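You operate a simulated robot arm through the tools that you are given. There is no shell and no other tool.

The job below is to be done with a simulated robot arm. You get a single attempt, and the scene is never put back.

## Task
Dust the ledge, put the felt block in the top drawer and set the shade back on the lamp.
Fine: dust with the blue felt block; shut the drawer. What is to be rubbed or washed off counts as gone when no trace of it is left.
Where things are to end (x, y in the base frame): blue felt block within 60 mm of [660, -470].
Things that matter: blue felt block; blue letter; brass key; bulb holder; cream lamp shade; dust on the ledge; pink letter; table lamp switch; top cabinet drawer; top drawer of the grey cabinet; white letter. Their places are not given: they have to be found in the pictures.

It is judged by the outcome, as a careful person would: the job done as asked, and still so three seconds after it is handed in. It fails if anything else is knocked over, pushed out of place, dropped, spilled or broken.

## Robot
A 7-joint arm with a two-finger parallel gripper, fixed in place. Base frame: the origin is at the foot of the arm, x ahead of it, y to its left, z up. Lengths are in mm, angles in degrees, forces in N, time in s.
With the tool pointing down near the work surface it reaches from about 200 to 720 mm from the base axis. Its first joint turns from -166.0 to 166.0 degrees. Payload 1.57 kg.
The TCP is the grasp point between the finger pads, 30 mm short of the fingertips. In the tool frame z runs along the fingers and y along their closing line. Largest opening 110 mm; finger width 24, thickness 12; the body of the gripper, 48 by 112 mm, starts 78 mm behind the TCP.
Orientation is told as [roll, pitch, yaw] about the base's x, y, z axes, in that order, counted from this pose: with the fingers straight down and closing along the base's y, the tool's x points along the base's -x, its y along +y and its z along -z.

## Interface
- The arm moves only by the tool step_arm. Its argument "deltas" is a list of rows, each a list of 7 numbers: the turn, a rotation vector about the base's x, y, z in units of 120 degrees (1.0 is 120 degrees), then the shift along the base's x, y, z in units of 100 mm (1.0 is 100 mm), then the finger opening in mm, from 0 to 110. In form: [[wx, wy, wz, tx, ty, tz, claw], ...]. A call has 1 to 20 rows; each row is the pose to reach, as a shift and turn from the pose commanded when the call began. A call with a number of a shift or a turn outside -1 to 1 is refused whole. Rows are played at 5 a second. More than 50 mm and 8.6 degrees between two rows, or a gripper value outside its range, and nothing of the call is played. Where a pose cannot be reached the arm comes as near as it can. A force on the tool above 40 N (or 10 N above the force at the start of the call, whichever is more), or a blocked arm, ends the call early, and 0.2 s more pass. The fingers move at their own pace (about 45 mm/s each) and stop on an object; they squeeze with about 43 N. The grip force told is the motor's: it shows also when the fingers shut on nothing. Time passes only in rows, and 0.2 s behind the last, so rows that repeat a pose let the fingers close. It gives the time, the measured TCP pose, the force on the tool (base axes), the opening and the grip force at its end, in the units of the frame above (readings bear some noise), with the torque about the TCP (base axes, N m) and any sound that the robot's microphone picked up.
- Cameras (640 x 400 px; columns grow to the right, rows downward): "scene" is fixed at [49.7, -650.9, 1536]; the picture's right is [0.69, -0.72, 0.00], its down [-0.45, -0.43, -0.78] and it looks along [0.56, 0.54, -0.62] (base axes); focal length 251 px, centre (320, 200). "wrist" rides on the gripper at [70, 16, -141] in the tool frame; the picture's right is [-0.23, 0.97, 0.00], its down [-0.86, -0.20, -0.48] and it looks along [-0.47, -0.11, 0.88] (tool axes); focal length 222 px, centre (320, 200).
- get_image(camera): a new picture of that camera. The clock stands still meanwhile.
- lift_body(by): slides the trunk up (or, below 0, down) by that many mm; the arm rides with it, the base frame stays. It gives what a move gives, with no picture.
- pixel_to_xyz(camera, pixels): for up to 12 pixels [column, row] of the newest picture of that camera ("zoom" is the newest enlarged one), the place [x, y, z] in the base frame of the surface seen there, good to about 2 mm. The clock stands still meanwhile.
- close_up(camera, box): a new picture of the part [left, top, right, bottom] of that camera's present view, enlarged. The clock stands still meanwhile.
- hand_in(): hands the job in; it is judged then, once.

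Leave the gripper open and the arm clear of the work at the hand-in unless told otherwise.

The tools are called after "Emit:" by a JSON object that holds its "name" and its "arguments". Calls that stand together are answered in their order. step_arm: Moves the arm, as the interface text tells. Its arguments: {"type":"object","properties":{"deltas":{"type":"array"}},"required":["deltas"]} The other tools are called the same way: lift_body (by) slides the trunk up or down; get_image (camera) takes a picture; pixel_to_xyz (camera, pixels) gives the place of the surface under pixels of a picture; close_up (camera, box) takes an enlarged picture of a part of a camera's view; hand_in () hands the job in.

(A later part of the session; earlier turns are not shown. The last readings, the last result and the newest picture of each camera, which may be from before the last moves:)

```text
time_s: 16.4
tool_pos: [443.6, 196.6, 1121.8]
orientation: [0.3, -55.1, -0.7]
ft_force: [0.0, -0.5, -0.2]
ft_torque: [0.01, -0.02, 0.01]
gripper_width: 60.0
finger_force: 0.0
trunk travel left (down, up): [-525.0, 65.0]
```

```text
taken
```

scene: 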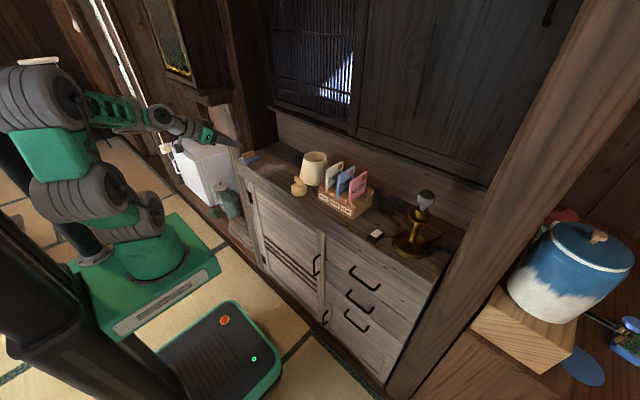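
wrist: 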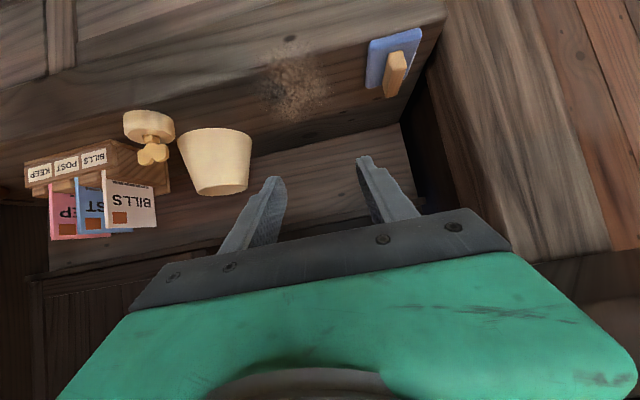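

The lean worked (pitch -55°), and the clock case is now unobstructed in the scene view. I'll zoom in on it to measure its underside.

Emit:
{"name": "close_up", "arguments": {"camera": "scene", "box": [140, 40, 268, 120]}}

Emit:
{"name": "pixel_to_xyz", "arguments": {"camera": "zoom", "pixels": [[130, 185], [200, 230], [280, 270], [340, 300], [380, 280], [440, 260], [300, 250], [400, 250], [350, 315], [250, 285], [330, 285], [455, 240]]}}

```text
5.00 times, centred on (204, 80) of scene
```

zoom: 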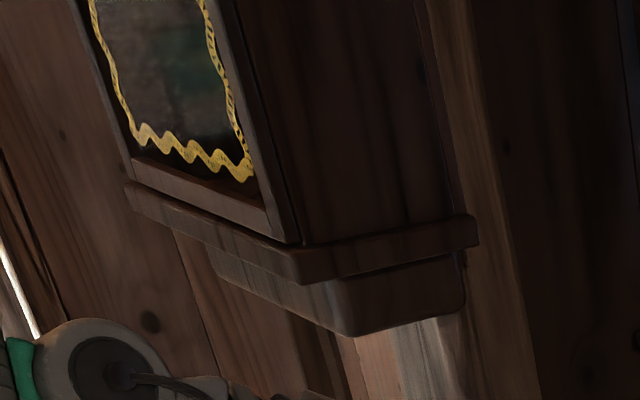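

```text
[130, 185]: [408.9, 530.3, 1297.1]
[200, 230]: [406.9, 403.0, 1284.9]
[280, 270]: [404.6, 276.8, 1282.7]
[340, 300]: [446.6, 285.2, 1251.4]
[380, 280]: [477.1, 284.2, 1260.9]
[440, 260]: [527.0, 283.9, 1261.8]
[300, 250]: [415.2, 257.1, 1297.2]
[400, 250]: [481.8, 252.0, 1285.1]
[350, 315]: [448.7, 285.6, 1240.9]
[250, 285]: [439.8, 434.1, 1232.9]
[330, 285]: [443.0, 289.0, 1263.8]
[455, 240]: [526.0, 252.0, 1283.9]
```

The clock's underside is z≈1230 (x 440–535, y>284), and its tray spans z 1275–1297, so a wrist at z≈1130 passes under it. I'll move to a pre-grasp point in front of the block at (470,290,1060).

Emit:
{"name": "step_arm", "arguments": {"deltas": [[0, 0, 0, 0.09, 0.31, -0.2, 60], [0, 0, 0, 0.18, 0.62, -0.4, 60], [0, 0, 0, 0.264, 0.934, -0.618, 60], [0, 0, 0, 0.264, 0.934, -0.618, 60]]}}

Emit:
{"name": "get_image", "arguments": {"camera": "wrist"}}

Emit:
{"name": "get_image", "arguments": {"camera": "scene"}}

```text
time_s: 17.4
tool_pos: [465.9, 290.0, 1061.5]
orientation: [0.3, -55.0, -0.6]
ft_force: [-0.5, 0.4, -0.9]
ft_torque: [0.01, 0.01, 0.02]
gripper_width: 59.9
finger_force: 0.0
trunk travel left (down, up): [-525.0, 65.0]
```

```text
taken
```

wrist: 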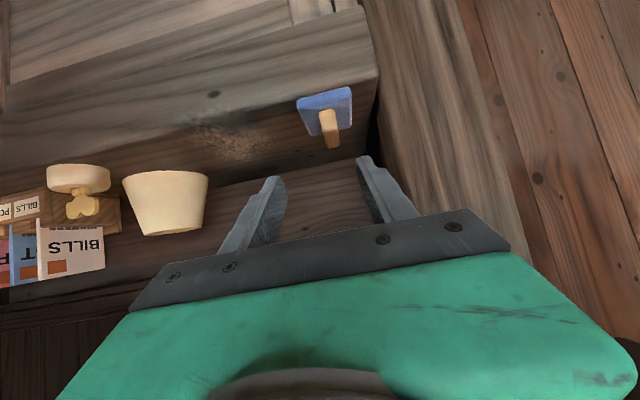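

```text
taken
```

scene: 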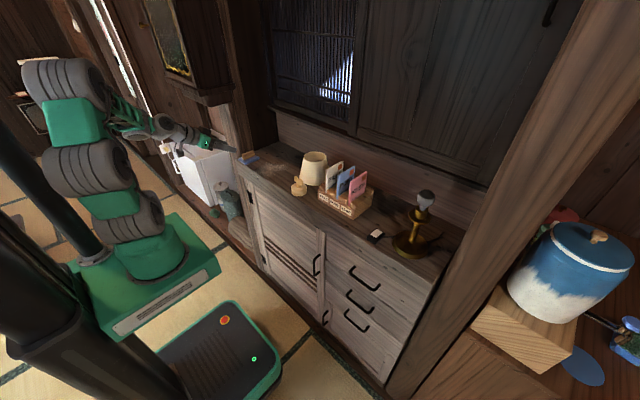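

The block's grip is at about (329,128) in the wrist view. I'll zoom in and measure it.

Emit:
{"name": "close_up", "arguments": {"camera": "wrist", "box": [280, 75, 376, 155]}}

Emit:
{"name": "pixel_to_xyz", "arguments": {"camera": "zoom", "pixels": [[270, 230], [345, 215], [310, 190], [330, 300], [380, 340], [280, 280], [310, 350], [350, 360], [370, 250], [130, 170], [470, 100], [160, 300]]}}

```text
5.00 times, centred on (328, 115) of wrist
```

zoom: 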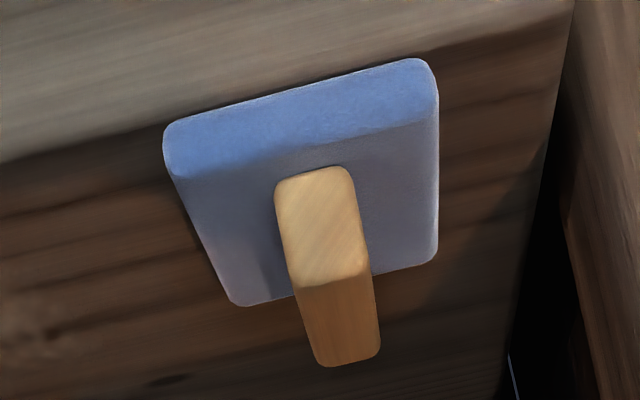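

```text
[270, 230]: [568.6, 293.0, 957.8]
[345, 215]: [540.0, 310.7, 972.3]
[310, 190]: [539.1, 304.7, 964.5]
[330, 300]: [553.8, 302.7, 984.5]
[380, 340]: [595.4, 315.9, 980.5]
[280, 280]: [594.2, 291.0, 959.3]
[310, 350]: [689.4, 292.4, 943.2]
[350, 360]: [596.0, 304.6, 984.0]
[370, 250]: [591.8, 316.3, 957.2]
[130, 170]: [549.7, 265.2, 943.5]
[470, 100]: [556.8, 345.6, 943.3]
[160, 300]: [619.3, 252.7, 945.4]
```

Grip: x 539–597, y 296–312, top z 985; felt top is z≈958. I'll advance to TCP (561,304,990), straddling the grip with the fingers open 60 mm.

Emit:
{"name": "step_arm", "arguments": {"deltas": [[0, 0, 0, 0.34, 0.14, -0.265, 60], [0, 0, 0, 0.55, 0.14, -0.42, 60], [0, 0, 0, 0.75, 0.14, -0.575, 60], [0, 0, 0, 0.75, 0.14, -0.575, 60]]}}

Emit:
{"name": "get_image", "arguments": {"camera": "wrist"}}

```text
time_s: 18.4
tool_pos: [542.8, 302.9, 1000.9]
orientation: [0.2, -54.9, -0.7]
ft_force: [0.3, -0.6, -0.5]
ft_torque: [-0.03, -0.01, 0.03]
gripper_width: 60.0
finger_force: 0.2
trunk travel left (down, up): [-525.0, 65.0]
```

```text
taken
```

wrist: 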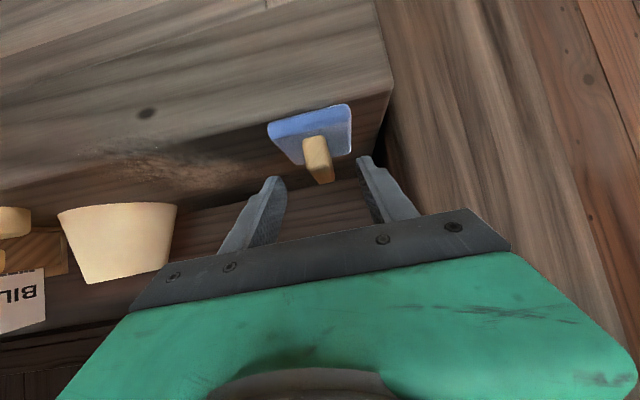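

The fingers are lined up with the grip. I'll make the final advance to (561,304,989), then close.

Emit:
{"name": "step_arm", "arguments": {"deltas": [[0, 0, 0, 0.09, 0.005, -0.06, 60], [0, 0, 0, 0.17, 0.005, -0.115, 60], [0, 0, 0, 0.17, 0.005, -0.115, 60]]}}

Emit:
{"name": "close_up", "arguments": {"camera": "wrist", "box": [220, 80, 420, 220]}}

Emit:
{"name": "close_up", "arguments": {"camera": "scene", "box": [170, 90, 290, 190]}}

```text
time_s: 19.2
tool_pos: [559.5, 301.6, 991.5]
orientation: [0.3, -55.0, -0.7]
ft_force: [0.6, 0.0, 0.6]
ft_torque: [-0.01, 0.02, 0.03]
gripper_width: 60.0
finger_force: 0.1
trunk travel left (down, up): [-525.0, 65.0]
```

```text
2.86 times, centred on (320, 150) of wrist
```

zoom: 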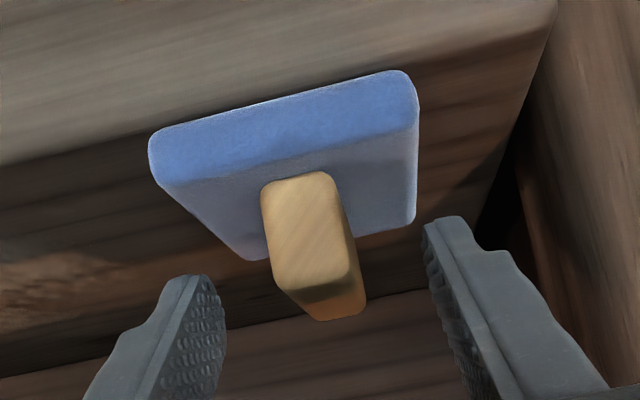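

```text
4.00 times, centred on (230, 140) of scene
```

zoom: 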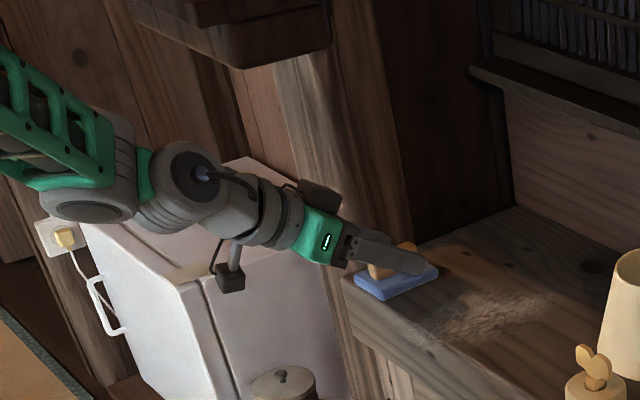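

The fingers straddle the grip well. Closing now.

Emit:
{"name": "step_arm", "arguments": {"deltas": [[0, 0, 0, 0, 0, 0, 30], [0, 0, 0, 0, 0, 0, 10], [0, 0, 0, 0, 0, 0, 5], [0, 0, 0, 0, 0, 0, 5], [0, 0, 0, 0, 0, 0, 5]]}}

Emit:
{"name": "close_up", "arguments": {"camera": "wrist", "box": [220, 80, 420, 220]}}

```text
time_s: 20.4
tool_pos: [561.4, 302.9, 990.7]
orientation: [0.3, -54.9, -0.7]
ft_force: [-0.2, 0.8, 0.2]
ft_torque: [-0.05, -0.02, 0.03]
gripper_width: 17.3
finger_force: 32.1
trunk travel left (down, up): [-525.0, 65.0]
```

```text
2.86 times, centred on (320, 150) of wrist
```

zoom: 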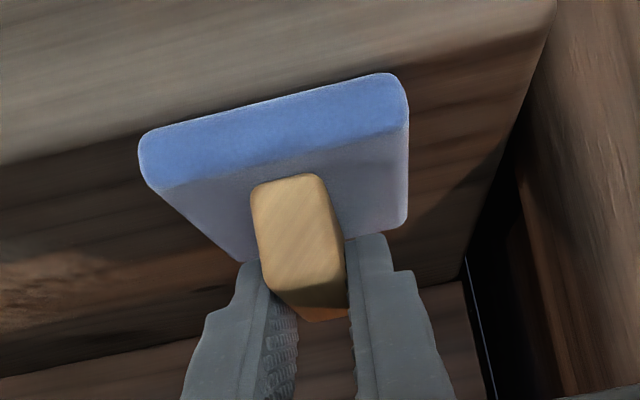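

The grip is firm at 17.3 mm and the block sits flat. I'll now press very lightly (about 1.5 mm) and slide it toward the dust's front lane to read the contact force.

Emit:
{"name": "step_arm", "arguments": {"deltas": [[0, 0, 0, -0.03, -0.1, -0.015, 5], [0, 0, 0, -0.08, -0.25, -0.015, 5], [0, 0, 0, -0.16, -0.4, -0.015, 5], [0, 0, 0, -0.24, -0.55, -0.015, 5]]}}

Emit:
{"name": "close_up", "arguments": {"camera": "scene", "box": [220, 130, 340, 205]}}

```text
time_s: 21.4
tool_pos: [536.1, 247.9, 991.1]
orientation: [0.3, -55.0, -0.7]
ft_force: [-0.2, -1.2, 4.9]
ft_torque: [-0.02, 0.0, 0.04]
gripper_width: 17.0
finger_force: 32.4
trunk travel left (down, up): [-525.0, 65.0]
```

```text
5.33 times, centred on (280, 168) of scene
```

zoom: 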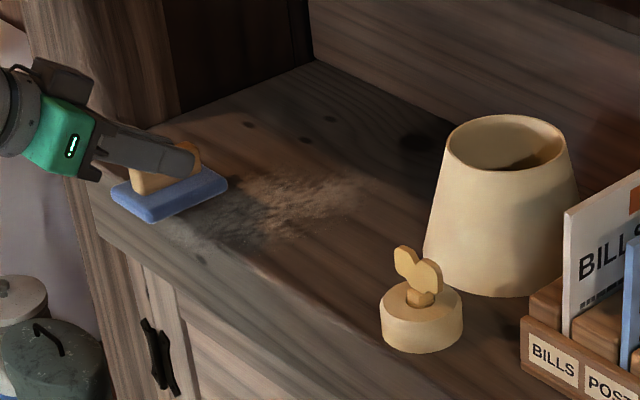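

Contact force is about 5 N upward, a gentle press. Sweeping lane 1 along -y through the front part of the dust.

Emit:
{"name": "step_arm", "arguments": {"deltas": [[0, 0, 0, 0, -0.2, 0, 5], [0, 0, 0, 0, -0.4, 0, 5], [0, 0, 0, 0, -0.6, 0, 5], [0, 0, 0, 0, -0.8, 0, 5], [0, 0, 0, 0, -1.0, 0, 5]]}}

Emit:
{"name": "step_arm", "arguments": {"deltas": [[0, 0, 0, 0, -0.2, 0, 5], [0, 0, 0, 0, -0.4, 0, 5], [0, 0, 0, 0, -0.6, 0, 5], [0, 0, 0, 0, -0.6, 0, 5]]}}

Emit:
{"name": "close_up", "arguments": {"camera": "scene", "box": [220, 130, 340, 205]}}

```text
time_s: 22.6
tool_pos: [536.2, 148.2, 990.8]
orientation: [0.3, -55.0, -0.7]
ft_force: [-0.6, 3.4, 13.8]
ft_torque: [0.03, -0.08, 0.13]
gripper_width: 17.4
finger_force: 31.8
trunk travel left (down, up): [-525.0, 65.0]
```

```text
time_s: 23.6
tool_pos: [538.5, 86.2, 990.3]
orientation: [0.3, -55.0, -0.8]
ft_force: [-1.0, 4.0, 9.5]
ft_torque: [-0.03, -0.11, 0.06]
gripper_width: 17.2
finger_force: 31.7
trunk travel left (down, up): [-525.0, 65.0]
```

```text
5.33 times, centred on (280, 168) of scene
```

zoom: 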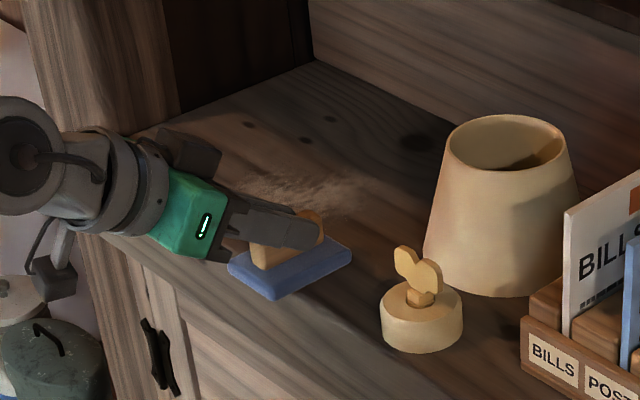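

The front lane came clean. Now shift to x≈603 and sweep back along +y (lane 2).

Emit:
{"name": "step_arm", "arguments": {"deltas": [[0, 0, 0, 0.2, 0.02, 0, 5], [0, 0, 0, 0.4, 0.04, 0, 5], [0, 0, 0, 0.6, 0.06, 0, 5], [0, 0, 0, 0.6, 0.25, 0, 5], [0, 0, 0, 0.6, 0.45, 0, 5], [0, 0, 0, 0.6, 0.65, 0, 5], [0, 0, 0, 0.6, 0.85, 0, 5], [0, 0, 0, 0.6, 1.0, 0, 5]]}}

Emit:
{"name": "step_arm", "arguments": {"deltas": [[0, 0, 0, 0, 0.2, 0, 5], [0, 0, 0, 0, 0.4, 0, 5], [0, 0, 0, 0, 0.6, 0, 5], [0, 0, 0, 0, 0.7, 0, 5]]}}

Emit:
{"name": "close_up", "arguments": {"camera": "scene", "box": [220, 130, 340, 205]}}

```text
time_s: 25.4
tool_pos: [595.4, 189.0, 991.3]
orientation: [0.3, -54.9, -0.7]
ft_force: [0.3, 1.4, -0.4]
ft_torque: [0.0, -0.06, 0.05]
gripper_width: 17.2
finger_force: 32.0
trunk travel left (down, up): [-525.0, 65.0]
```

```text
time_s: 26.4
tool_pos: [595.7, 257.8, 991.1]
orientation: [0.3, -55.0, -0.7]
ft_force: [0.5, -0.9, 1.4]
ft_torque: [-0.05, 0.03, 0.01]
gripper_width: 17.5
finger_force: 31.5
trunk travel left (down, up): [-525.0, 65.0]
```

```text
5.33 times, centred on (280, 168) of scene
```

zoom: 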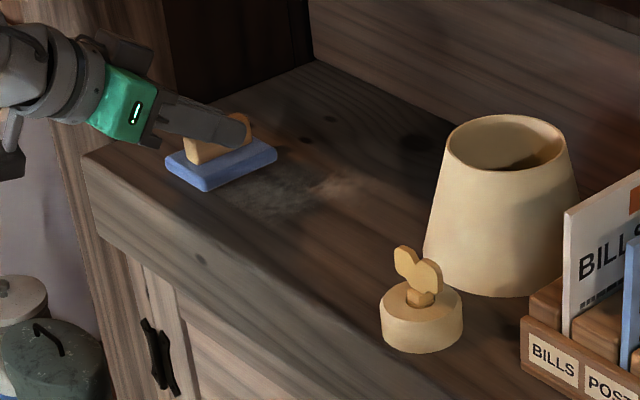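

Contact was nearly lost in lane 2, and dust remains around zoom (280,195). I'll press about 2 mm more and sweep lane 2 again toward -y.

Emit:
{"name": "step_arm", "arguments": {"deltas": [[0, 0, 0, 0, -0.05, -0.012, 5], [0, 0, 0, 0, -0.2, -0.02, 5], [0, 0, 0, 0, -0.4, -0.02, 5], [0, 0, 0, 0, -0.6, -0.02, 5], [0, 0, 0, 0, -0.8, -0.02, 5], [0, 0, 0, 0, -1.0, -0.02, 5]]}}

Emit:
{"name": "step_arm", "arguments": {"deltas": [[0, 0, 0, 0, -0.2, 0, 5], [0, 0, 0, 0, -0.4, 0, 5], [0, 0, 0, 0, -0.6, 0, 5], [0, 0, 0, 0, -0.7, 0, 5]]}}

Emit:
{"name": "close_up", "arguments": {"camera": "scene", "box": [220, 130, 340, 205]}}

```text
time_s: 27.8
tool_pos: [594.9, 158.4, 991.1]
orientation: [0.4, -55.2, -0.8]
ft_force: [-0.2, 6.7, 20.6]
ft_torque: [0.03, 0.32, -0.04]
gripper_width: 17.4
finger_force: 32.6
trunk travel left (down, up): [-525.0, 65.0]
```

```text
time_s: 28.8
tool_pos: [595.6, 88.3, 990.6]
orientation: [0.2, -55.2, -0.7]
ft_force: [-1.0, 8.3, 18.7]
ft_torque: [0.09, -0.1, 0.09]
gripper_width: 17.4
finger_force: 32.4
trunk travel left (down, up): [-525.0, 65.0]
```

```text
5.33 times, centred on (280, 168) of scene
```

zoom: 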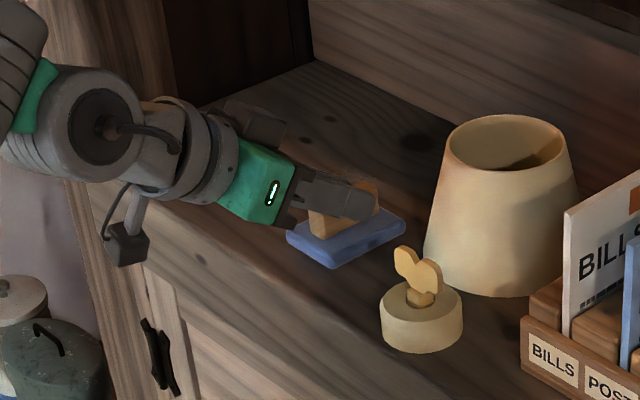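

That lane took about 20 N of press. Now lane 3, further back: move to x≈652, y≈115, then sweep along +y, staying clear of the shade.

Emit:
{"name": "step_arm", "arguments": {"deltas": [[0, 0, 0, 0.05, 0.15, 0, 5], [0, 0, 0, 0.2, 0.22, 0, 5], [0, 0, 0, 0.4, 0.25, 0, 5], [0, 0, 0, 0.56, 0.25, 0, 5], [0, 0, 0, 0.56, 0.4, 0, 5], [0, 0, 0, 0.56, 0.6, 0, 5], [0, 0, 0, 0.56, 0.8, 0, 5], [0, 0, 0, 0.56, 1.0, 0, 5]]}}

Emit:
{"name": "step_arm", "arguments": {"deltas": [[0, 0, 0, 0, 0.2, 0, 5], [0, 0, 0, 0, 0.4, 0, 5], [0, 0, 0, 0, 0.6, 0, 5], [0, 0, 0, 0, 0.6, 0, 5]]}}

Emit:
{"name": "close_up", "arguments": {"camera": "scene", "box": [220, 130, 340, 205]}}

```text
time_s: 30.6
tool_pos: [653.3, 187.4, 990.4]
orientation: [0.5, -55.3, -0.9]
ft_force: [-1.0, -9.2, 29.1]
ft_torque: [-0.26, 0.29, -0.02]
gripper_width: 17.2
finger_force: 32.3
trunk travel left (down, up): [-525.0, 65.0]
```

```text
time_s: 31.6
tool_pos: [651.5, 249.4, 989.2]
orientation: [0.5, -55.2, -1.0]
ft_force: [0.5, -11.4, 29.5]
ft_torque: [-0.2, -0.07, -0.08]
gripper_width: 17.0
finger_force: 31.6
trunk travel left (down, up): [-525.0, 65.0]
```

```text
5.33 times, centred on (280, 168) of scene
```

zoom: 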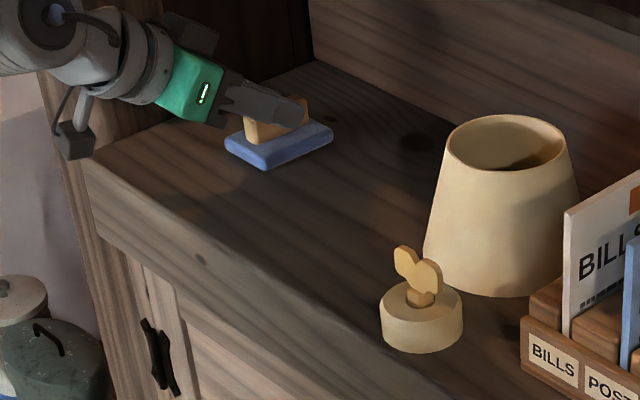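

The dust looks nearly gone. I'll ease the pressure slightly and make extra overlapping passes to be thorough: back lane x≈672 toward -y first.

Emit:
{"name": "step_arm", "arguments": {"deltas": [[0, 0, 0, 0.1, 0, 0.006, 5], [0, 0, 0, 0.2, -0.1, 0.006, 5], [0, 0, 0, 0.2, -0.3, 0.006, 5], [0, 0, 0, 0.2, -0.5, 0.006, 5], [0, 0, 0, 0.2, -0.7, 0.006, 5], [0, 0, 0, 0.2, -0.9, 0.006, 5], [0, 0, 0, 0.2, -1.0, 0.006, 5]]}}

Emit:
{"name": "step_arm", "arguments": {"deltas": [[0, 0, 0, 0, -0.2, 0, 5], [0, 0, 0, 0, -0.35, 0, 5], [0, 0, 0, -0.25, -0.35, 0, 5], [0, 0, 0, -0.47, -0.35, 0, 5], [0, 0, 0, -0.47, -0.1, 0, 5], [0, 0, 0, -0.47, 0.15, 0, 5], [0, 0, 0, -0.47, 0.4, 0, 5], [0, 0, 0, -0.47, 0.65, 0, 5], [0, 0, 0, -0.47, 0.9, 0, 5], [0, 0, 0, -0.47, 1.0, 0, 5]]}}

Emit:
{"name": "close_up", "arguments": {"camera": "scene", "box": [220, 130, 340, 205]}}

```text
time_s: 33.2
tool_pos: [672.1, 148.0, 990.2]
orientation: [0.5, -55.2, -0.9]
ft_force: [1.4, 9.8, 21.9]
ft_torque: [0.1, -0.19, 0.1]
gripper_width: 17.4
finger_force: 31.9
trunk travel left (down, up): [-525.0, 65.0]
```

```text
time_s: 35.4
tool_pos: [625.1, 245.3, 990.8]
orientation: [0.4, -55.1, -0.9]
ft_force: [0.4, -9.8, 23.3]
ft_torque: [-0.21, -0.08, -0.07]
gripper_width: 17.4
finger_force: 32.2
trunk travel left (down, up): [-525.0, 65.0]
```

```text
5.33 times, centred on (280, 168) of scene
```

zoom: 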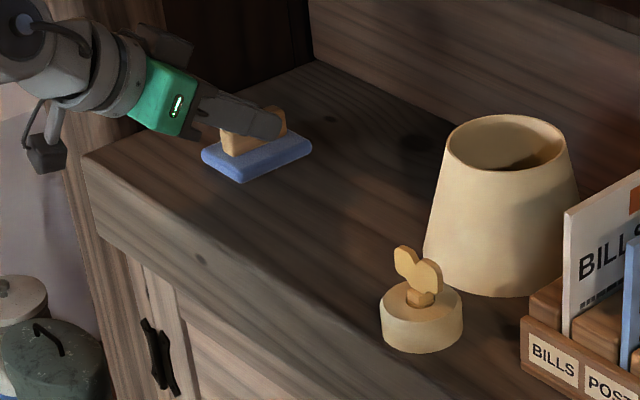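

Continuing with overlapping passes at x≈565 toward -y, then x≈530 toward +y at the front edge.

Emit:
{"name": "step_arm", "arguments": {"deltas": [[0, 0, 0, -0.2, 0, 0, 5], [0, 0, 0, -0.4, 0, 0, 5], [0, 0, 0, -0.6, 0, 0, 5], [0, 0, 0, -0.6, -0.25, 0, 5], [0, 0, 0, -0.6, -0.5, 0, 5], [0, 0, 0, -0.6, -0.75, 0, 5], [0, 0, 0, -0.6, -1.0, 0, 5]]}}

Emit:
{"name": "step_arm", "arguments": {"deltas": [[0, 0, 0, 0, -0.25, 0, 5], [0, 0, 0, 0, -0.5, 0, 5], [0, 0, 0, -0.15, -0.55, 0.004, 5], [0, 0, 0, -0.33, -0.55, 0.008, 5], [0, 0, 0, -0.33, -0.3, 0.008, 5], [0, 0, 0, -0.33, -0.05, 0.008, 5], [0, 0, 0, -0.33, 0.2, 0.008, 5], [0, 0, 0, -0.33, 0.45, 0.008, 5], [0, 0, 0, -0.33, 0.7, 0.008, 5], [0, 0, 0, -0.33, 0.95, 0.008, 5]]}}

Emit:
{"name": "close_up", "arguments": {"camera": "scene", "box": [220, 130, 340, 205]}}

Emit:
{"name": "close_up", "arguments": {"camera": "scene", "box": [240, 145, 304, 185]}}

```text
time_s: 37.0
tool_pos: [565.1, 147.9, 989.7]
orientation: [0.1, -54.9, -0.5]
ft_force: [-1.0, 0.6, 9.7]
ft_torque: [0.08, -0.05, 0.18]
gripper_width: 17.2
finger_force: 32.1
trunk travel left (down, up): [-525.0, 65.0]
```

```text
time_s: 39.2
tool_pos: [532.0, 241.8, 990.3]
orientation: [0.2, -55.0, -0.8]
ft_force: [0.9, -1.5, 7.3]
ft_torque: [-0.08, -0.09, -0.1]
gripper_width: 16.9
finger_force: 31.6
trunk travel left (down, up): [-525.0, 65.0]
```

```text
5.33 times, centred on (280, 168) of scene
```

zoom: 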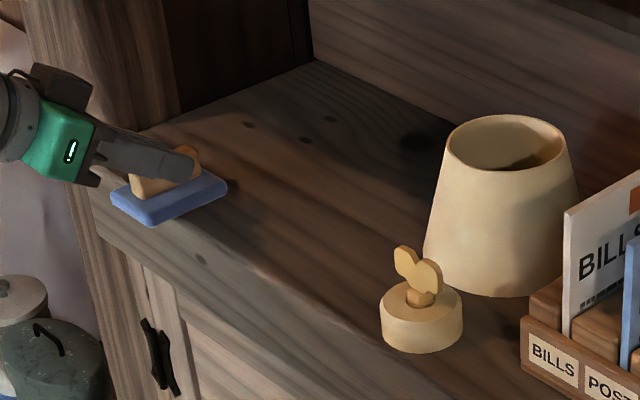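

```text
10.00 times, centred on (272, 165) of scene
```

zoom: 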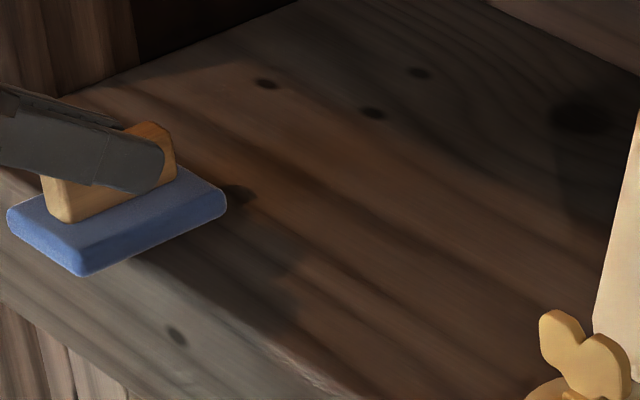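

The ledge looks clean in the picture. I'll slide the block to about (568,150), set it down there, and release; later I'll re-grip it vertically, away from the clock case.

Emit:
{"name": "step_arm", "arguments": {"deltas": [[0, 0, 0, 0.1, -0.2, 0, 5], [0, 0, 0, 0.2, -0.4, 0, 5], [0, 0, 0, 0.28, -0.6, 0, 5], [0, 0, 0, 0.28, -0.8, 0, 5], [0, 0, 0, 0.28, -0.92, 0, 5], [0, 0, 0, 0.28, -0.92, 0, 5]]}}

Emit:
{"name": "step_arm", "arguments": {"deltas": [[0, 0, 0, 0, 0, 0, 20], [0, 0, 0, 0, 0, 0, 40], [0, 0, 0, 0, 0, 0, 60], [0, 0, 0, 0, 0, 0, 60]]}}

Emit:
{"name": "step_arm", "arguments": {"deltas": [[0, 0, 0, -0.2, 0, 0.14, 60], [0, 0, 0, -0.4, 0, 0.28, 60], [0, 0, 0, -0.6, 0, 0.5, 60], [0, 0, 0, -0.8, 0, 0.8, 60], [0, 0, 0, -0.9, 0, 1.0, 60], [0, 0, 0, -0.9, 0, 1.0, 60]]}}

Emit:
{"name": "get_image", "arguments": {"camera": "wrist"}}

Emit:
{"name": "close_up", "arguments": {"camera": "scene", "box": [220, 130, 340, 205]}}

```text
time_s: 40.6
tool_pos: [560.1, 151.0, 990.5]
orientation: [0.4, -55.1, -0.8]
ft_force: [0.5, 3.1, 8.5]
ft_torque: [0.05, 0.23, -0.06]
gripper_width: 17.2
finger_force: 32.2
trunk travel left (down, up): [-525.0, 65.0]
```

```text
time_s: 41.6
tool_pos: [561.3, 150.1, 988.6]
orientation: [0.4, -55.1, -0.6]
ft_force: [-0.1, 0.1, 0.0]
ft_torque: [0.0, -0.05, -0.04]
gripper_width: 59.9
finger_force: 0.1
trunk travel left (down, up): [-525.0, 65.0]
```

```text
time_s: 43.0
tool_pos: [468.8, 150.6, 1090.1]
orientation: [0.3, -55.0, -0.8]
ft_force: [-0.8, -0.4, 0.1]
ft_torque: [0.0, -0.03, 0.05]
gripper_width: 60.0
finger_force: 0.1
trunk travel left (down, up): [-525.0, 65.0]
```

```text
taken
```

wrist: 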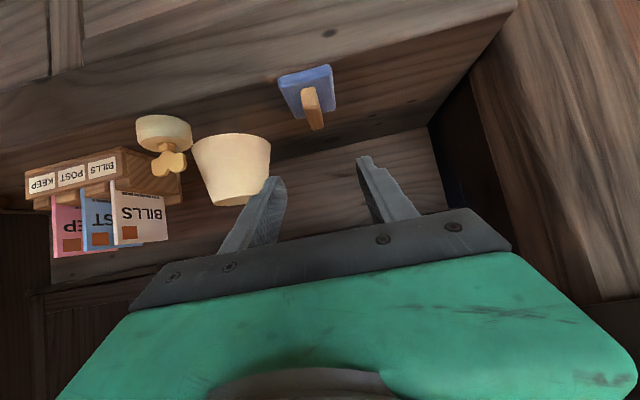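

```text
5.33 times, centred on (280, 168) of scene
```

zoom: 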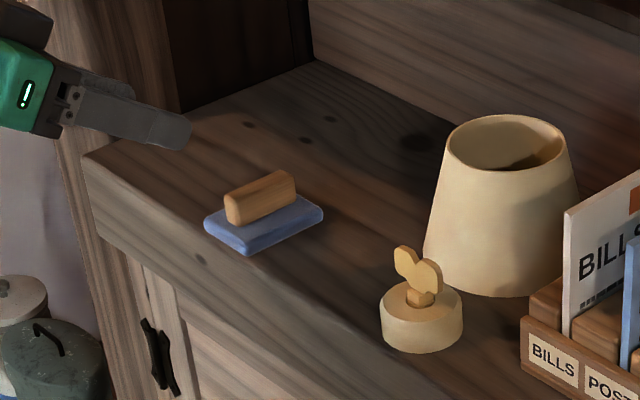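

The block is released and sitting flat. I'll zoom in on the ledge from both cameras to look for any dust left.

Emit:
{"name": "close_up", "arguments": {"camera": "wrist", "box": [230, 30, 450, 170]}}

Emit:
{"name": "close_up", "arguments": {"camera": "scene", "box": [236, 145, 300, 185]}}

```text
2.86 times, centred on (340, 100) of wrist
```

zoom: 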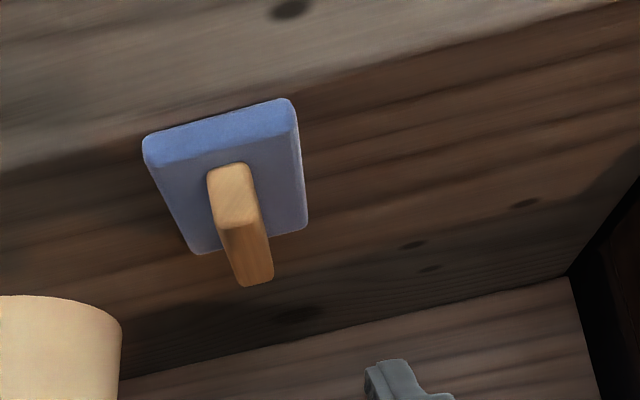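

```text
10.00 times, centred on (268, 165) of scene
```

zoom: 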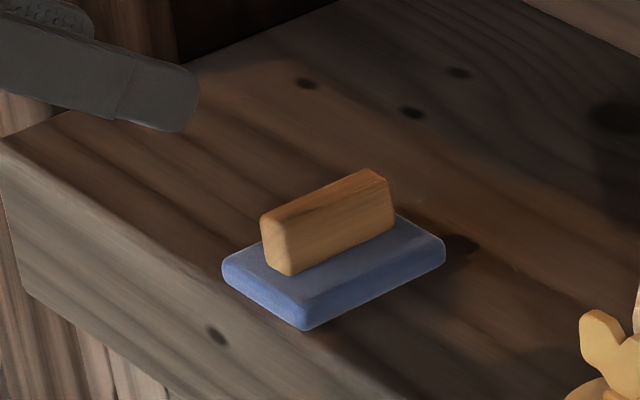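

No trace is visible. Next is the drawer. I'll carry the arm along the front at x≈469, z≈1090 (clear of everything on the ledge) to y≈-350 in several steps, keeping the tool pitched.

Emit:
{"name": "step_arm", "arguments": {"deltas": [[0, 0, 0, 0, -0.33, 0.05, 60], [0, 0, 0, 0, -0.66, 0.1, 60], [0, 0, 0, 0, -1.0, 0.15, 60]]}}

Emit:
{"name": "step_arm", "arguments": {"deltas": [[0, 0, 0, 0, -0.33, 0, 60], [0, 0, 0, 0, -0.66, 0, 60], [0, 0, 0, 0, -1.0, 0, 60]]}}

Emit:
{"name": "step_arm", "arguments": {"deltas": [[0, 0, 0, 0, -0.33, 0, 60], [0, 0, 0, 0, -0.66, 0, 60], [0, 0, 0, 0, -1.0, 0, 60]]}}

Emit:
{"name": "step_arm", "arguments": {"deltas": [[0, 0, 0, 0, -0.33, 0, 60], [0, 0, 0, 0, -0.66, 0, 60], [0, 0, 0, 0, -1.0, 0, 60]]}}

Emit:
{"name": "step_arm", "arguments": {"deltas": [[0, 0, 0, 0, -0.33, 0, 60], [0, 0, 0, 0, -0.66, 0, 60], [0, 0, 0, 0, -1.0, 0, 60], [0, 0, 0, 0, -1.0, 0, 60]]}}

Emit:
{"name": "get_image", "arguments": {"camera": "scene"}}

```text
time_s: 43.8
tool_pos: [469.2, 48.3, 1103.9]
orientation: [0.4, -54.9, -0.7]
ft_force: [0.3, 0.1, 0.4]
ft_torque: [-0.01, -0.02, -0.04]
gripper_width: 60.0
finger_force: 0.1
trunk travel left (down, up): [-525.0, 65.0]
```

```text
time_s: 44.6
tool_pos: [470.4, -49.6, 1106.0]
orientation: [0.2, -55.0, -0.7]
ft_force: [-0.6, 0.8, -0.9]
ft_torque: [0.0, 0.01, 0.01]
gripper_width: 59.9
finger_force: 0.1
trunk travel left (down, up): [-525.0, 65.0]
```

```text
time_s: 45.4
tool_pos: [472.8, -151.3, 1105.8]
orientation: [0.3, -55.0, -0.7]
ft_force: [-0.3, 1.5, 0.7]
ft_torque: [-0.01, -0.01, -0.02]
gripper_width: 60.1
finger_force: 0.0
trunk travel left (down, up): [-525.0, 65.0]
```

```text
time_s: 46.2
tool_pos: [470.8, -252.1, 1105.8]
orientation: [0.4, -55.0, -0.9]
ft_force: [0.2, 0.1, 0.0]
ft_torque: [0.02, 0.0, -0.01]
gripper_width: 59.7
finger_force: 0.1
trunk travel left (down, up): [-525.0, 65.0]
```

```text
time_s: 47.2
tool_pos: [471.2, -350.2, 1105.7]
orientation: [0.3, -54.9, -0.7]
ft_force: [0.4, -0.4, 0.5]
ft_torque: [0.0, 0.01, 0.01]
gripper_width: 60.2
finger_force: 0.0
trunk travel left (down, up): [-525.0, 65.0]
```

```text
taken
```

scene: 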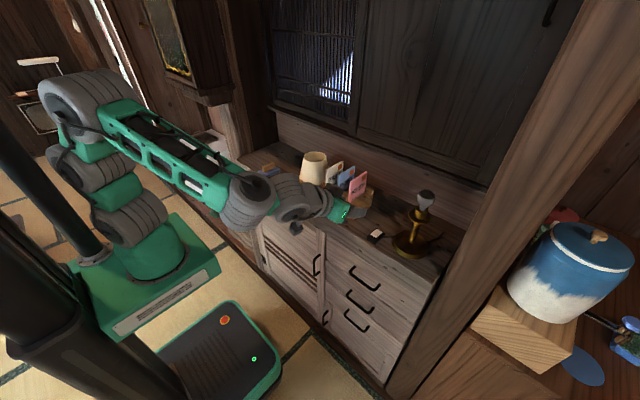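

Now I'll level the tool (pitch to -90) while backing to x≈400, then roll 90° so the fingers close vertically.

Emit:
{"name": "step_arm", "arguments": {"deltas": [[0, -0.058, 0, -0.14, 0, 0, 60], [0, -0.117, 0, -0.28, 0, 0, 60], [0, -0.175, 0, -0.42, 0, 0, 60], [0, -0.233, 0, -0.56, 0, 0, 60], [0, -0.292, 0, -0.7, 0, 0, 60], [0, -0.292, 0, -0.7, 0, 0, 60]]}}

Emit:
{"name": "step_arm", "arguments": {"deltas": [[0.0625, 0, 0, 0, 0, 0, 60], [0.125, 0, 0, 0, 0, 0, 60], [0.1875, 0, 0, 0, 0, 0, 60], [0.25, 0, 0, 0, 0, 0, 60], [0.3125, 0, 0, 0, 0, 0, 60], [0.375, 0, 0, 0, 0, 0, 60], [0.4375, 0, 0, 0, 0, 0, 60], [0.5, 0, 0, 0, 0, 0, 60], [0.5625, 0, 0, 0, 0, 0, 60], [0.625, 0, 0, 0, 0, 0, 60], [0.6875, 0, 0, 0, 0, 0, 60], [0.75, 0, 0, 0, 0, 0, 60], [0.75, 0, 0, 0, 0, 0, 60]]}}

Emit:
{"name": "get_image", "arguments": {"camera": "wrist"}}

Emit:
{"name": "get_image", "arguments": {"camera": "scene"}}

```text
time_s: 48.6
tool_pos: [413.2, -352.9, 1110.9]
orientation: [3.2, -83.9, -3.9]
ft_force: [1.2, 0.2, 0.2]
ft_torque: [0.02, 0.03, 0.0]
gripper_width: 60.1
finger_force: 0.1
out of reach, approached as far as the arm can: row 5, 6
trunk travel left (down, up): [-525.0, 65.0]
```

```text
time_s: 51.4
tool_pos: [446.7, -274.0, 1187.8]
orientation: [89.2, 0.4, -84.3]
ft_force: [-0.7, 1.1, 0.2]
ft_torque: [0.01, 0.04, -0.11]
gripper_width: 59.9
finger_force: 0.0
out of reach, approached as far as the arm can: row 5, 6, 7, 8, 9, 10, 11, 12, 13
trunk travel left (down, up): [-525.0, 65.0]
```

```text
taken
```

wrist: 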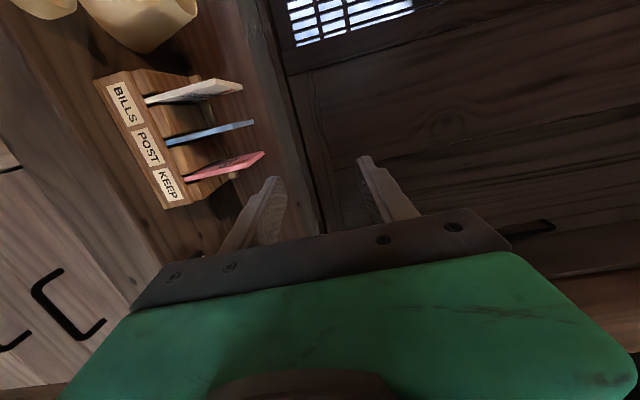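

```text
taken
```

scene: 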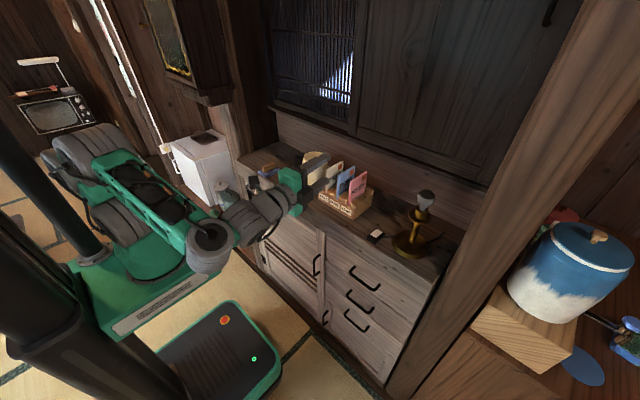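

The orientation is nearly right (tool ahead, closing vertical), but the wrist needs the arm lower relative to the target. The tool tip is at x≈476, clear of the ledge front (x≈510), so I'll lower the trunk 400 mm.

Emit:
{"name": "lift_body", "arguments": {"by": -200}}

Emit:
{"name": "get_image", "arguments": {"camera": "scene"}}

```text
time_s: 53.6
tool_pos: [445.6, -275.8, 987.7]
orientation: [89.3, 0.3, -84.3]
ft_force: [-0.6, 0.1, 0.3]
ft_torque: [0.02, 0.01, -0.01]
gripper_width: 59.8
finger_force: 0.0
trunk travel left (down, up): [-325.0, 265.0]
```

```text
taken
```

scene: 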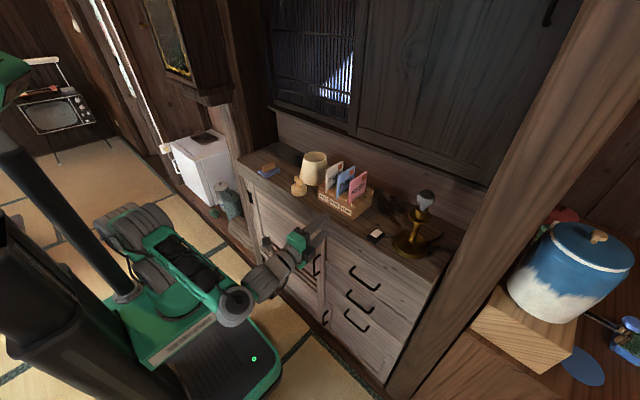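

All clear. Lowering another 200 mm to bring the tool to about handle height (z≈788).

Emit:
{"name": "lift_body", "arguments": {"by": -200}}

Emit:
{"name": "get_image", "arguments": {"camera": "scene"}}

Emit:
{"name": "get_image", "arguments": {"camera": "wrist"}}

```text
time_s: 55.7
tool_pos: [446.8, -276.1, 787.6]
orientation: [89.3, 0.5, -84.3]
ft_force: [0.2, -0.2, 0.6]
ft_torque: [0.02, -0.01, -0.03]
gripper_width: 60.0
finger_force: 0.1
trunk travel left (down, up): [-125.0, 465.0]
```

```text
taken
```

scene: 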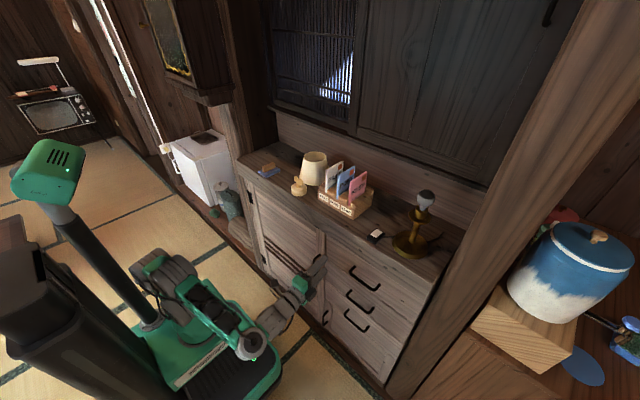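

```text
taken
```

wrist: 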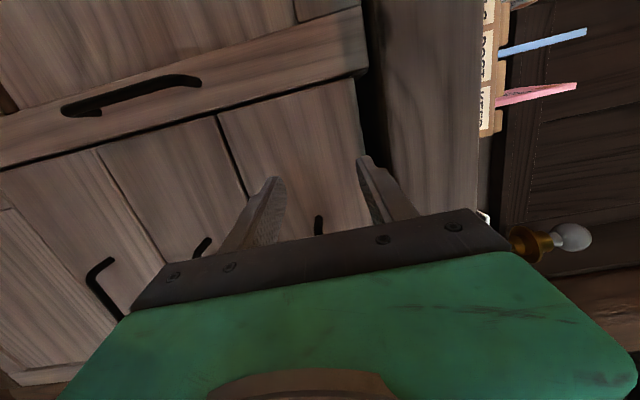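

The handles are visible in the wrist view (right side of the picture is up), and the top handle is at about (318,225). I'll move right toward y≈-405 and down to z≈771, keeping x≈445.

Emit:
{"name": "step_arm", "arguments": {"deltas": [[0, 0, 0, 0, -0.25, -0.05, 60], [0, 0, 0, 0, -0.5, -0.1, 60], [0, 0, 0, 0, -0.75, -0.15, 60], [0, 0, 0, 0, -1.0, -0.165, 60], [0, 0, 0, 0, -1.0, -0.165, 60]]}}

Emit:
{"name": "step_arm", "arguments": {"deltas": [[0, 0, 0, 0, -0.15, 0, 60], [0, 0, 0, 0, -0.3, 0, 60], [0, 0, 0, 0, -0.3, 0, 60]]}}

Emit:
{"name": "get_image", "arguments": {"camera": "wrist"}}

Emit:
{"name": "get_image", "arguments": {"camera": "scene"}}

```text
time_s: 56.9
tool_pos: [453.9, -319.5, 786.7]
orientation: [89.2, 0.5, -84.5]
ft_force: [-0.4, 0.0, -0.2]
ft_torque: [0.02, 0.01, 0.0]
gripper_width: 60.3
finger_force: 0.0
out of reach, approached as far as the arm can: row 1, 2, 3, 4, 5
trunk travel left (down, up): [-125.0, 465.0]
```

```text
time_s: 57.7
tool_pos: [453.8, -321.6, 786.5]
orientation: [89.3, 0.4, -84.6]
ft_force: [-0.9, -0.3, 0.7]
ft_torque: [0.01, 0.0, -0.01]
gripper_width: 60.1
finger_force: 0.1
out of reach, approached as far as the arm can: row 1, 2, 3
trunk travel left (down, up): [-125.0, 465.0]
```

```text
taken
```

wrist: 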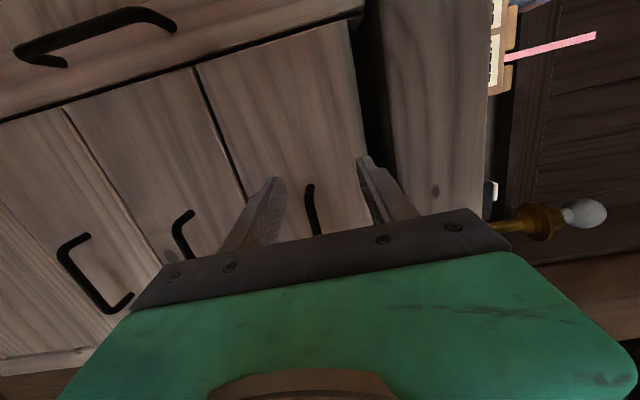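

```text
taken
```

scene: 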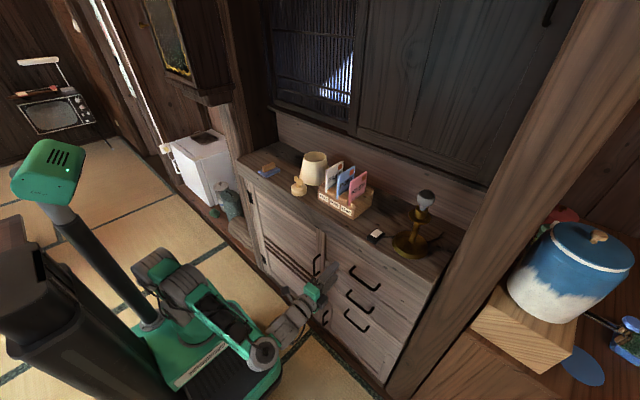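

It is limited at y≈-320. I'll look closely at the arm's posture to see which joint limits it.

Emit:
{"name": "close_up", "arguments": {"camera": "scene", "box": [110, 230, 350, 390]}}

Emit:
{"name": "pixel_to_xyz", "arguments": {"camera": "zoom", "pixels": [[120, 90], [190, 150], [250, 200], [300, 220], [360, 280], [395, 310], [430, 300], [480, 240], [520, 170], [405, 330], [160, 80], [330, 350]]}}

```text
2.50 times, centred on (230, 310) of scene
```

zoom: 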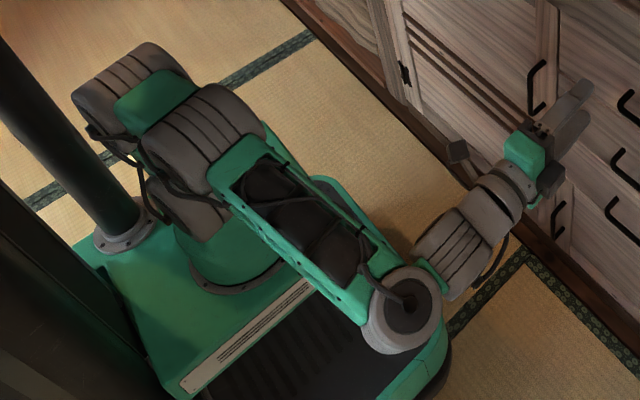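

```text
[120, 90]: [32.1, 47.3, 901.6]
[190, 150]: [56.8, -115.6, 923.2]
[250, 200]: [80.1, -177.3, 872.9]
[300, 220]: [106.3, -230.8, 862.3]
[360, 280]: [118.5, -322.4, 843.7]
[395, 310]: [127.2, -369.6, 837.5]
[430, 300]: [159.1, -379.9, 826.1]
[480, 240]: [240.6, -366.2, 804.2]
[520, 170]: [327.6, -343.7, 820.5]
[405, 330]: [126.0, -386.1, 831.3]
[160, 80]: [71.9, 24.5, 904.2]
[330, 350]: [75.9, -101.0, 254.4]
```

That wrist limit rules out the rolled approach. Instead I'll hook the fingertips behind the handle bar from above with the tool pitched about 35° from vertical (closing along y) and pull; the 29 mm gap behind the bar suits that. First I undo the roll in place.

Emit:
{"name": "step_arm", "arguments": {"deltas": [[-0.0625, 0, 0, -0.02, 0, 0, 60], [-0.125, 0, 0, -0.05, 0, 0, 60], [-0.1875, 0, 0, -0.08, 0, 0, 60], [-0.25, 0, 0, -0.1, 0, 0, 60], [-0.3125, 0, 0, -0.1, 0, 0, 60], [-0.375, 0, 0, -0.1, 0, 0, 60], [-0.4375, 0, 0, -0.1, 0, 0, 60], [-0.5, 0, 0, -0.1, 0, 0, 60], [-0.5625, 0, 0, -0.1, 0, 0, 60], [-0.625, 0, 0, -0.1, 0, 0, 60], [-0.6875, 0, 0, -0.1, 0, 0, 60], [-0.74, 0, 0, -0.1, 0, 0, 60], [-0.74, 0, 0, -0.1, 0, 0, 60]]}}

Emit:
{"name": "get_image", "arguments": {"camera": "scene"}}

```text
time_s: 60.5
tool_pos: [445.6, -321.7, 787.6]
orientation: [14.5, -84.2, -15.2]
ft_force: [-0.4, 0.7, 0.4]
ft_torque: [0.01, 0.03, -0.02]
gripper_width: 59.9
finger_force: 0.0
trunk travel left (down, up): [-125.0, 465.0]
```

```text
taken
```

scene: 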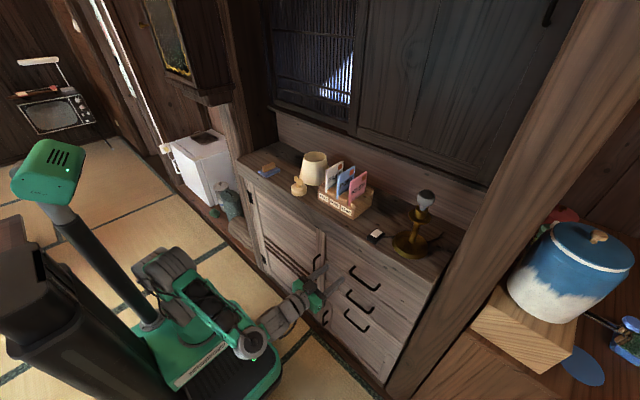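

The roll is undone (tool pointing ahead, closing along y). Now I'll pitch the tool down to about 35° from vertical at the same spot.

Emit:
{"name": "step_arm", "arguments": {"deltas": [[0, 0.058, 0, -0.04, 0, 0.04, 30], [0, 0.117, 0, -0.08, 0, 0.08, 30], [0, 0.175, 0, -0.12, 0, 0.12, 30], [0, 0.233, 0, -0.16, 0, 0.16, 30], [0, 0.292, 0, -0.2, 0, 0.2, 30], [0, 0.35, 0, -0.24, 0, 0.24, 30], [0, 0.408, 0, -0.24, 0, 0.3, 30], [0, 0.408, 0, -0.24, 0, 0.3, 30]]}}

Emit:
{"name": "lift_body", "arguments": {"by": 100}}

Emit:
{"name": "get_image", "arguments": {"camera": "wrist"}}

Emit:
{"name": "get_image", "arguments": {"camera": "scene"}}

```text
time_s: 62.3
tool_pos: [421.6, -320.9, 815.6]
orientation: [0.6, -35.3, -1.9]
ft_force: [0.3, -0.1, -0.2]
ft_torque: [-0.01, -0.02, 0.01]
gripper_width: 29.8
finger_force: 0.1
trunk travel left (down, up): [-125.0, 465.0]
```

```text
time_s: 63.7
tool_pos: [422.0, -320.8, 916.9]
orientation: [0.5, -35.4, -2.0]
ft_force: [0.8, -0.8, 0.3]
ft_torque: [0.04, 0.01, -0.02]
gripper_width: 29.8
finger_force: 0.1
trunk travel left (down, up): [-225.0, 365.0]
```

```text
taken
```

wrist: 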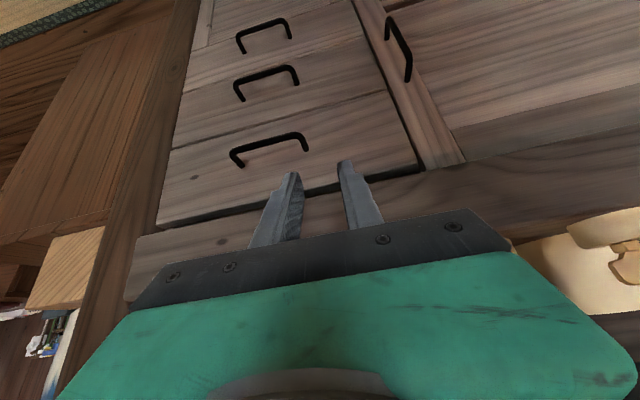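

```text
taken
```

scene: 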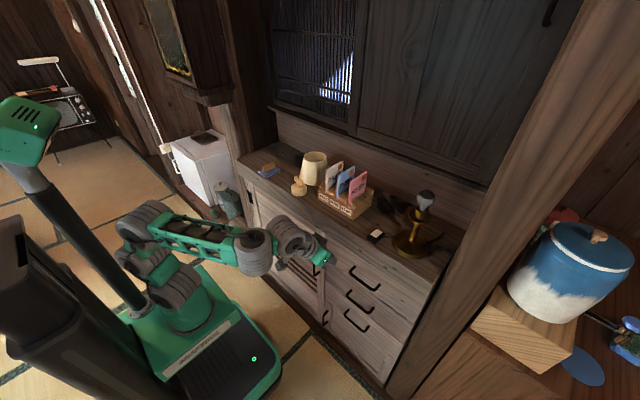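

The three drawer handles are visible; the top drawer's handle is at about (270,148). I'll zoom in to measure the bar, drawer front, and ledge overhang.

Emit:
{"name": "close_up", "arguments": {"camera": "wrist", "box": [210, 110, 338, 190]}}

Emit:
{"name": "pixel_to_xyz", "arguments": {"camera": "zoom", "pixels": [[105, 215], [140, 250], [150, 195], [250, 160], [350, 130], [450, 110], [475, 150], [480, 190], [300, 145], [300, 165], [300, 200], [300, 250]]}}

Emit:
{"name": "pixel_to_xyz", "arguments": {"camera": "wrist", "pixels": [[200, 205], [230, 215], [200, 225], [200, 240], [160, 240], [380, 180], [420, 170], [420, 185], [240, 195], [170, 185], [400, 130], [330, 195]]}}

```text
5.00 times, centred on (274, 150) of wrist
```

zoom: 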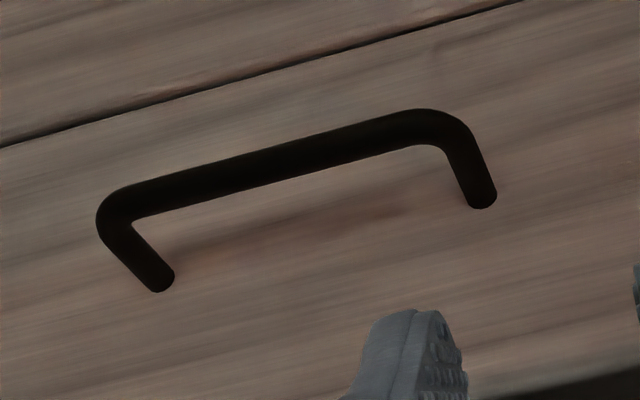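

```text
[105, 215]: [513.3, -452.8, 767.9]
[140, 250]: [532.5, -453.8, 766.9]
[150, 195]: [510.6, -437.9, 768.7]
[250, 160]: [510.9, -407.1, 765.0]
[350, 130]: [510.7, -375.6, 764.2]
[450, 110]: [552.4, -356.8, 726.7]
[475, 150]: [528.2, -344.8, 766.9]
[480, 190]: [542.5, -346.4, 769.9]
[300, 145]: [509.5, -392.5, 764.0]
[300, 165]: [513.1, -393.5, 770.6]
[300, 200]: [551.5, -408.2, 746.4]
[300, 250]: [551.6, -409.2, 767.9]
```

```text
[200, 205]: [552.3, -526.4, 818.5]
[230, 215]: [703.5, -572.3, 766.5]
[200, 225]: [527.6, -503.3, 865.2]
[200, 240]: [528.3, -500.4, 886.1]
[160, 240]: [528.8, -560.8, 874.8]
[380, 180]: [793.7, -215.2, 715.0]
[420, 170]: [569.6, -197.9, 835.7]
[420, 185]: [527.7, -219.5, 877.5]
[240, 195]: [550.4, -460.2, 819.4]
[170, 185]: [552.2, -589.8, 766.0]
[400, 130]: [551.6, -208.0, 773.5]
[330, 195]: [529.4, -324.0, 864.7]
```

Bar: centre ≈(514.5, y -346 to -454, 769), drawer front at x=551.5, rail above at x≈528. I'll move to a pre-hook point with fingertips above and in front of the bar, TCP ≈(486,-400,843).

Emit:
{"name": "step_arm", "arguments": {"deltas": [[0, 0, 0, 0.1, -0.27, -0.2, 30], [0, 0, 0, 0.2, -0.54, -0.4, 30], [0, 0, 0, 0.4, -0.79, -0.55, 30], [0, 0, 0, 0.64, -0.79, -0.74, 30], [0, 0, 0, 0.64, -0.79, -0.74, 30]]}}

Emit:
{"name": "get_image", "arguments": {"camera": "wrist"}}

Emit:
{"name": "close_up", "arguments": {"camera": "scene", "box": [300, 210, 428, 300]}}

```text
time_s: 64.9
tool_pos: [488.2, -400.5, 841.5]
orientation: [0.6, -35.5, -2.0]
ft_force: [-0.1, 0.1, -0.5]
ft_torque: [0.01, -0.02, -0.01]
gripper_width: 30.2
finger_force: 0.1
trunk travel left (down, up): [-225.0, 365.0]
```

```text
taken
```

wrist: 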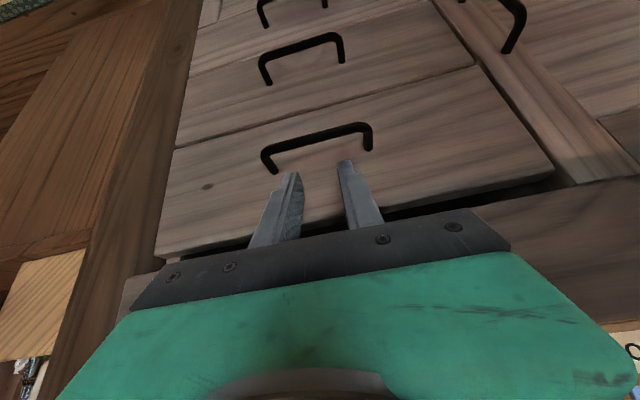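

```text
4.44 times, centred on (364, 255) of scene
```

zoom: 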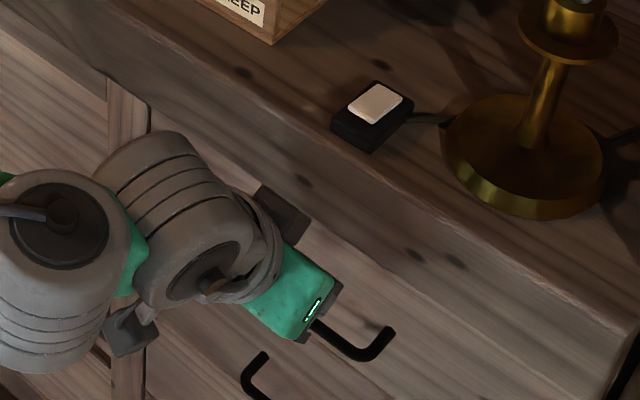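

A dark box sticks out on the ledge side of the gripper near zoom (285,215). I'll check how close it is to the ledge edge.

Emit:
{"name": "pixel_to_xyz", "arguments": {"camera": "zoom", "pixels": [[270, 190], [300, 215], [285, 240], [290, 205], [305, 225], [330, 290], [340, 230], [250, 170], [310, 250], [320, 300], [200, 90], [350, 180]]}}

```text
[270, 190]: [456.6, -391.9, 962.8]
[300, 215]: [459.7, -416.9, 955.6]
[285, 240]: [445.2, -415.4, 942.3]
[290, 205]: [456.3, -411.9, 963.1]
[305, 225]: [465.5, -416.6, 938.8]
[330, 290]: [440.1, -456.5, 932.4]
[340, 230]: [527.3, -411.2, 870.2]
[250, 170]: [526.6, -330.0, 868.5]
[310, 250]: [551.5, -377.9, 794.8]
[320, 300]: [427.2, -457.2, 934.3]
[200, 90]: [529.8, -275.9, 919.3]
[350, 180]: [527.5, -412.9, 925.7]
```

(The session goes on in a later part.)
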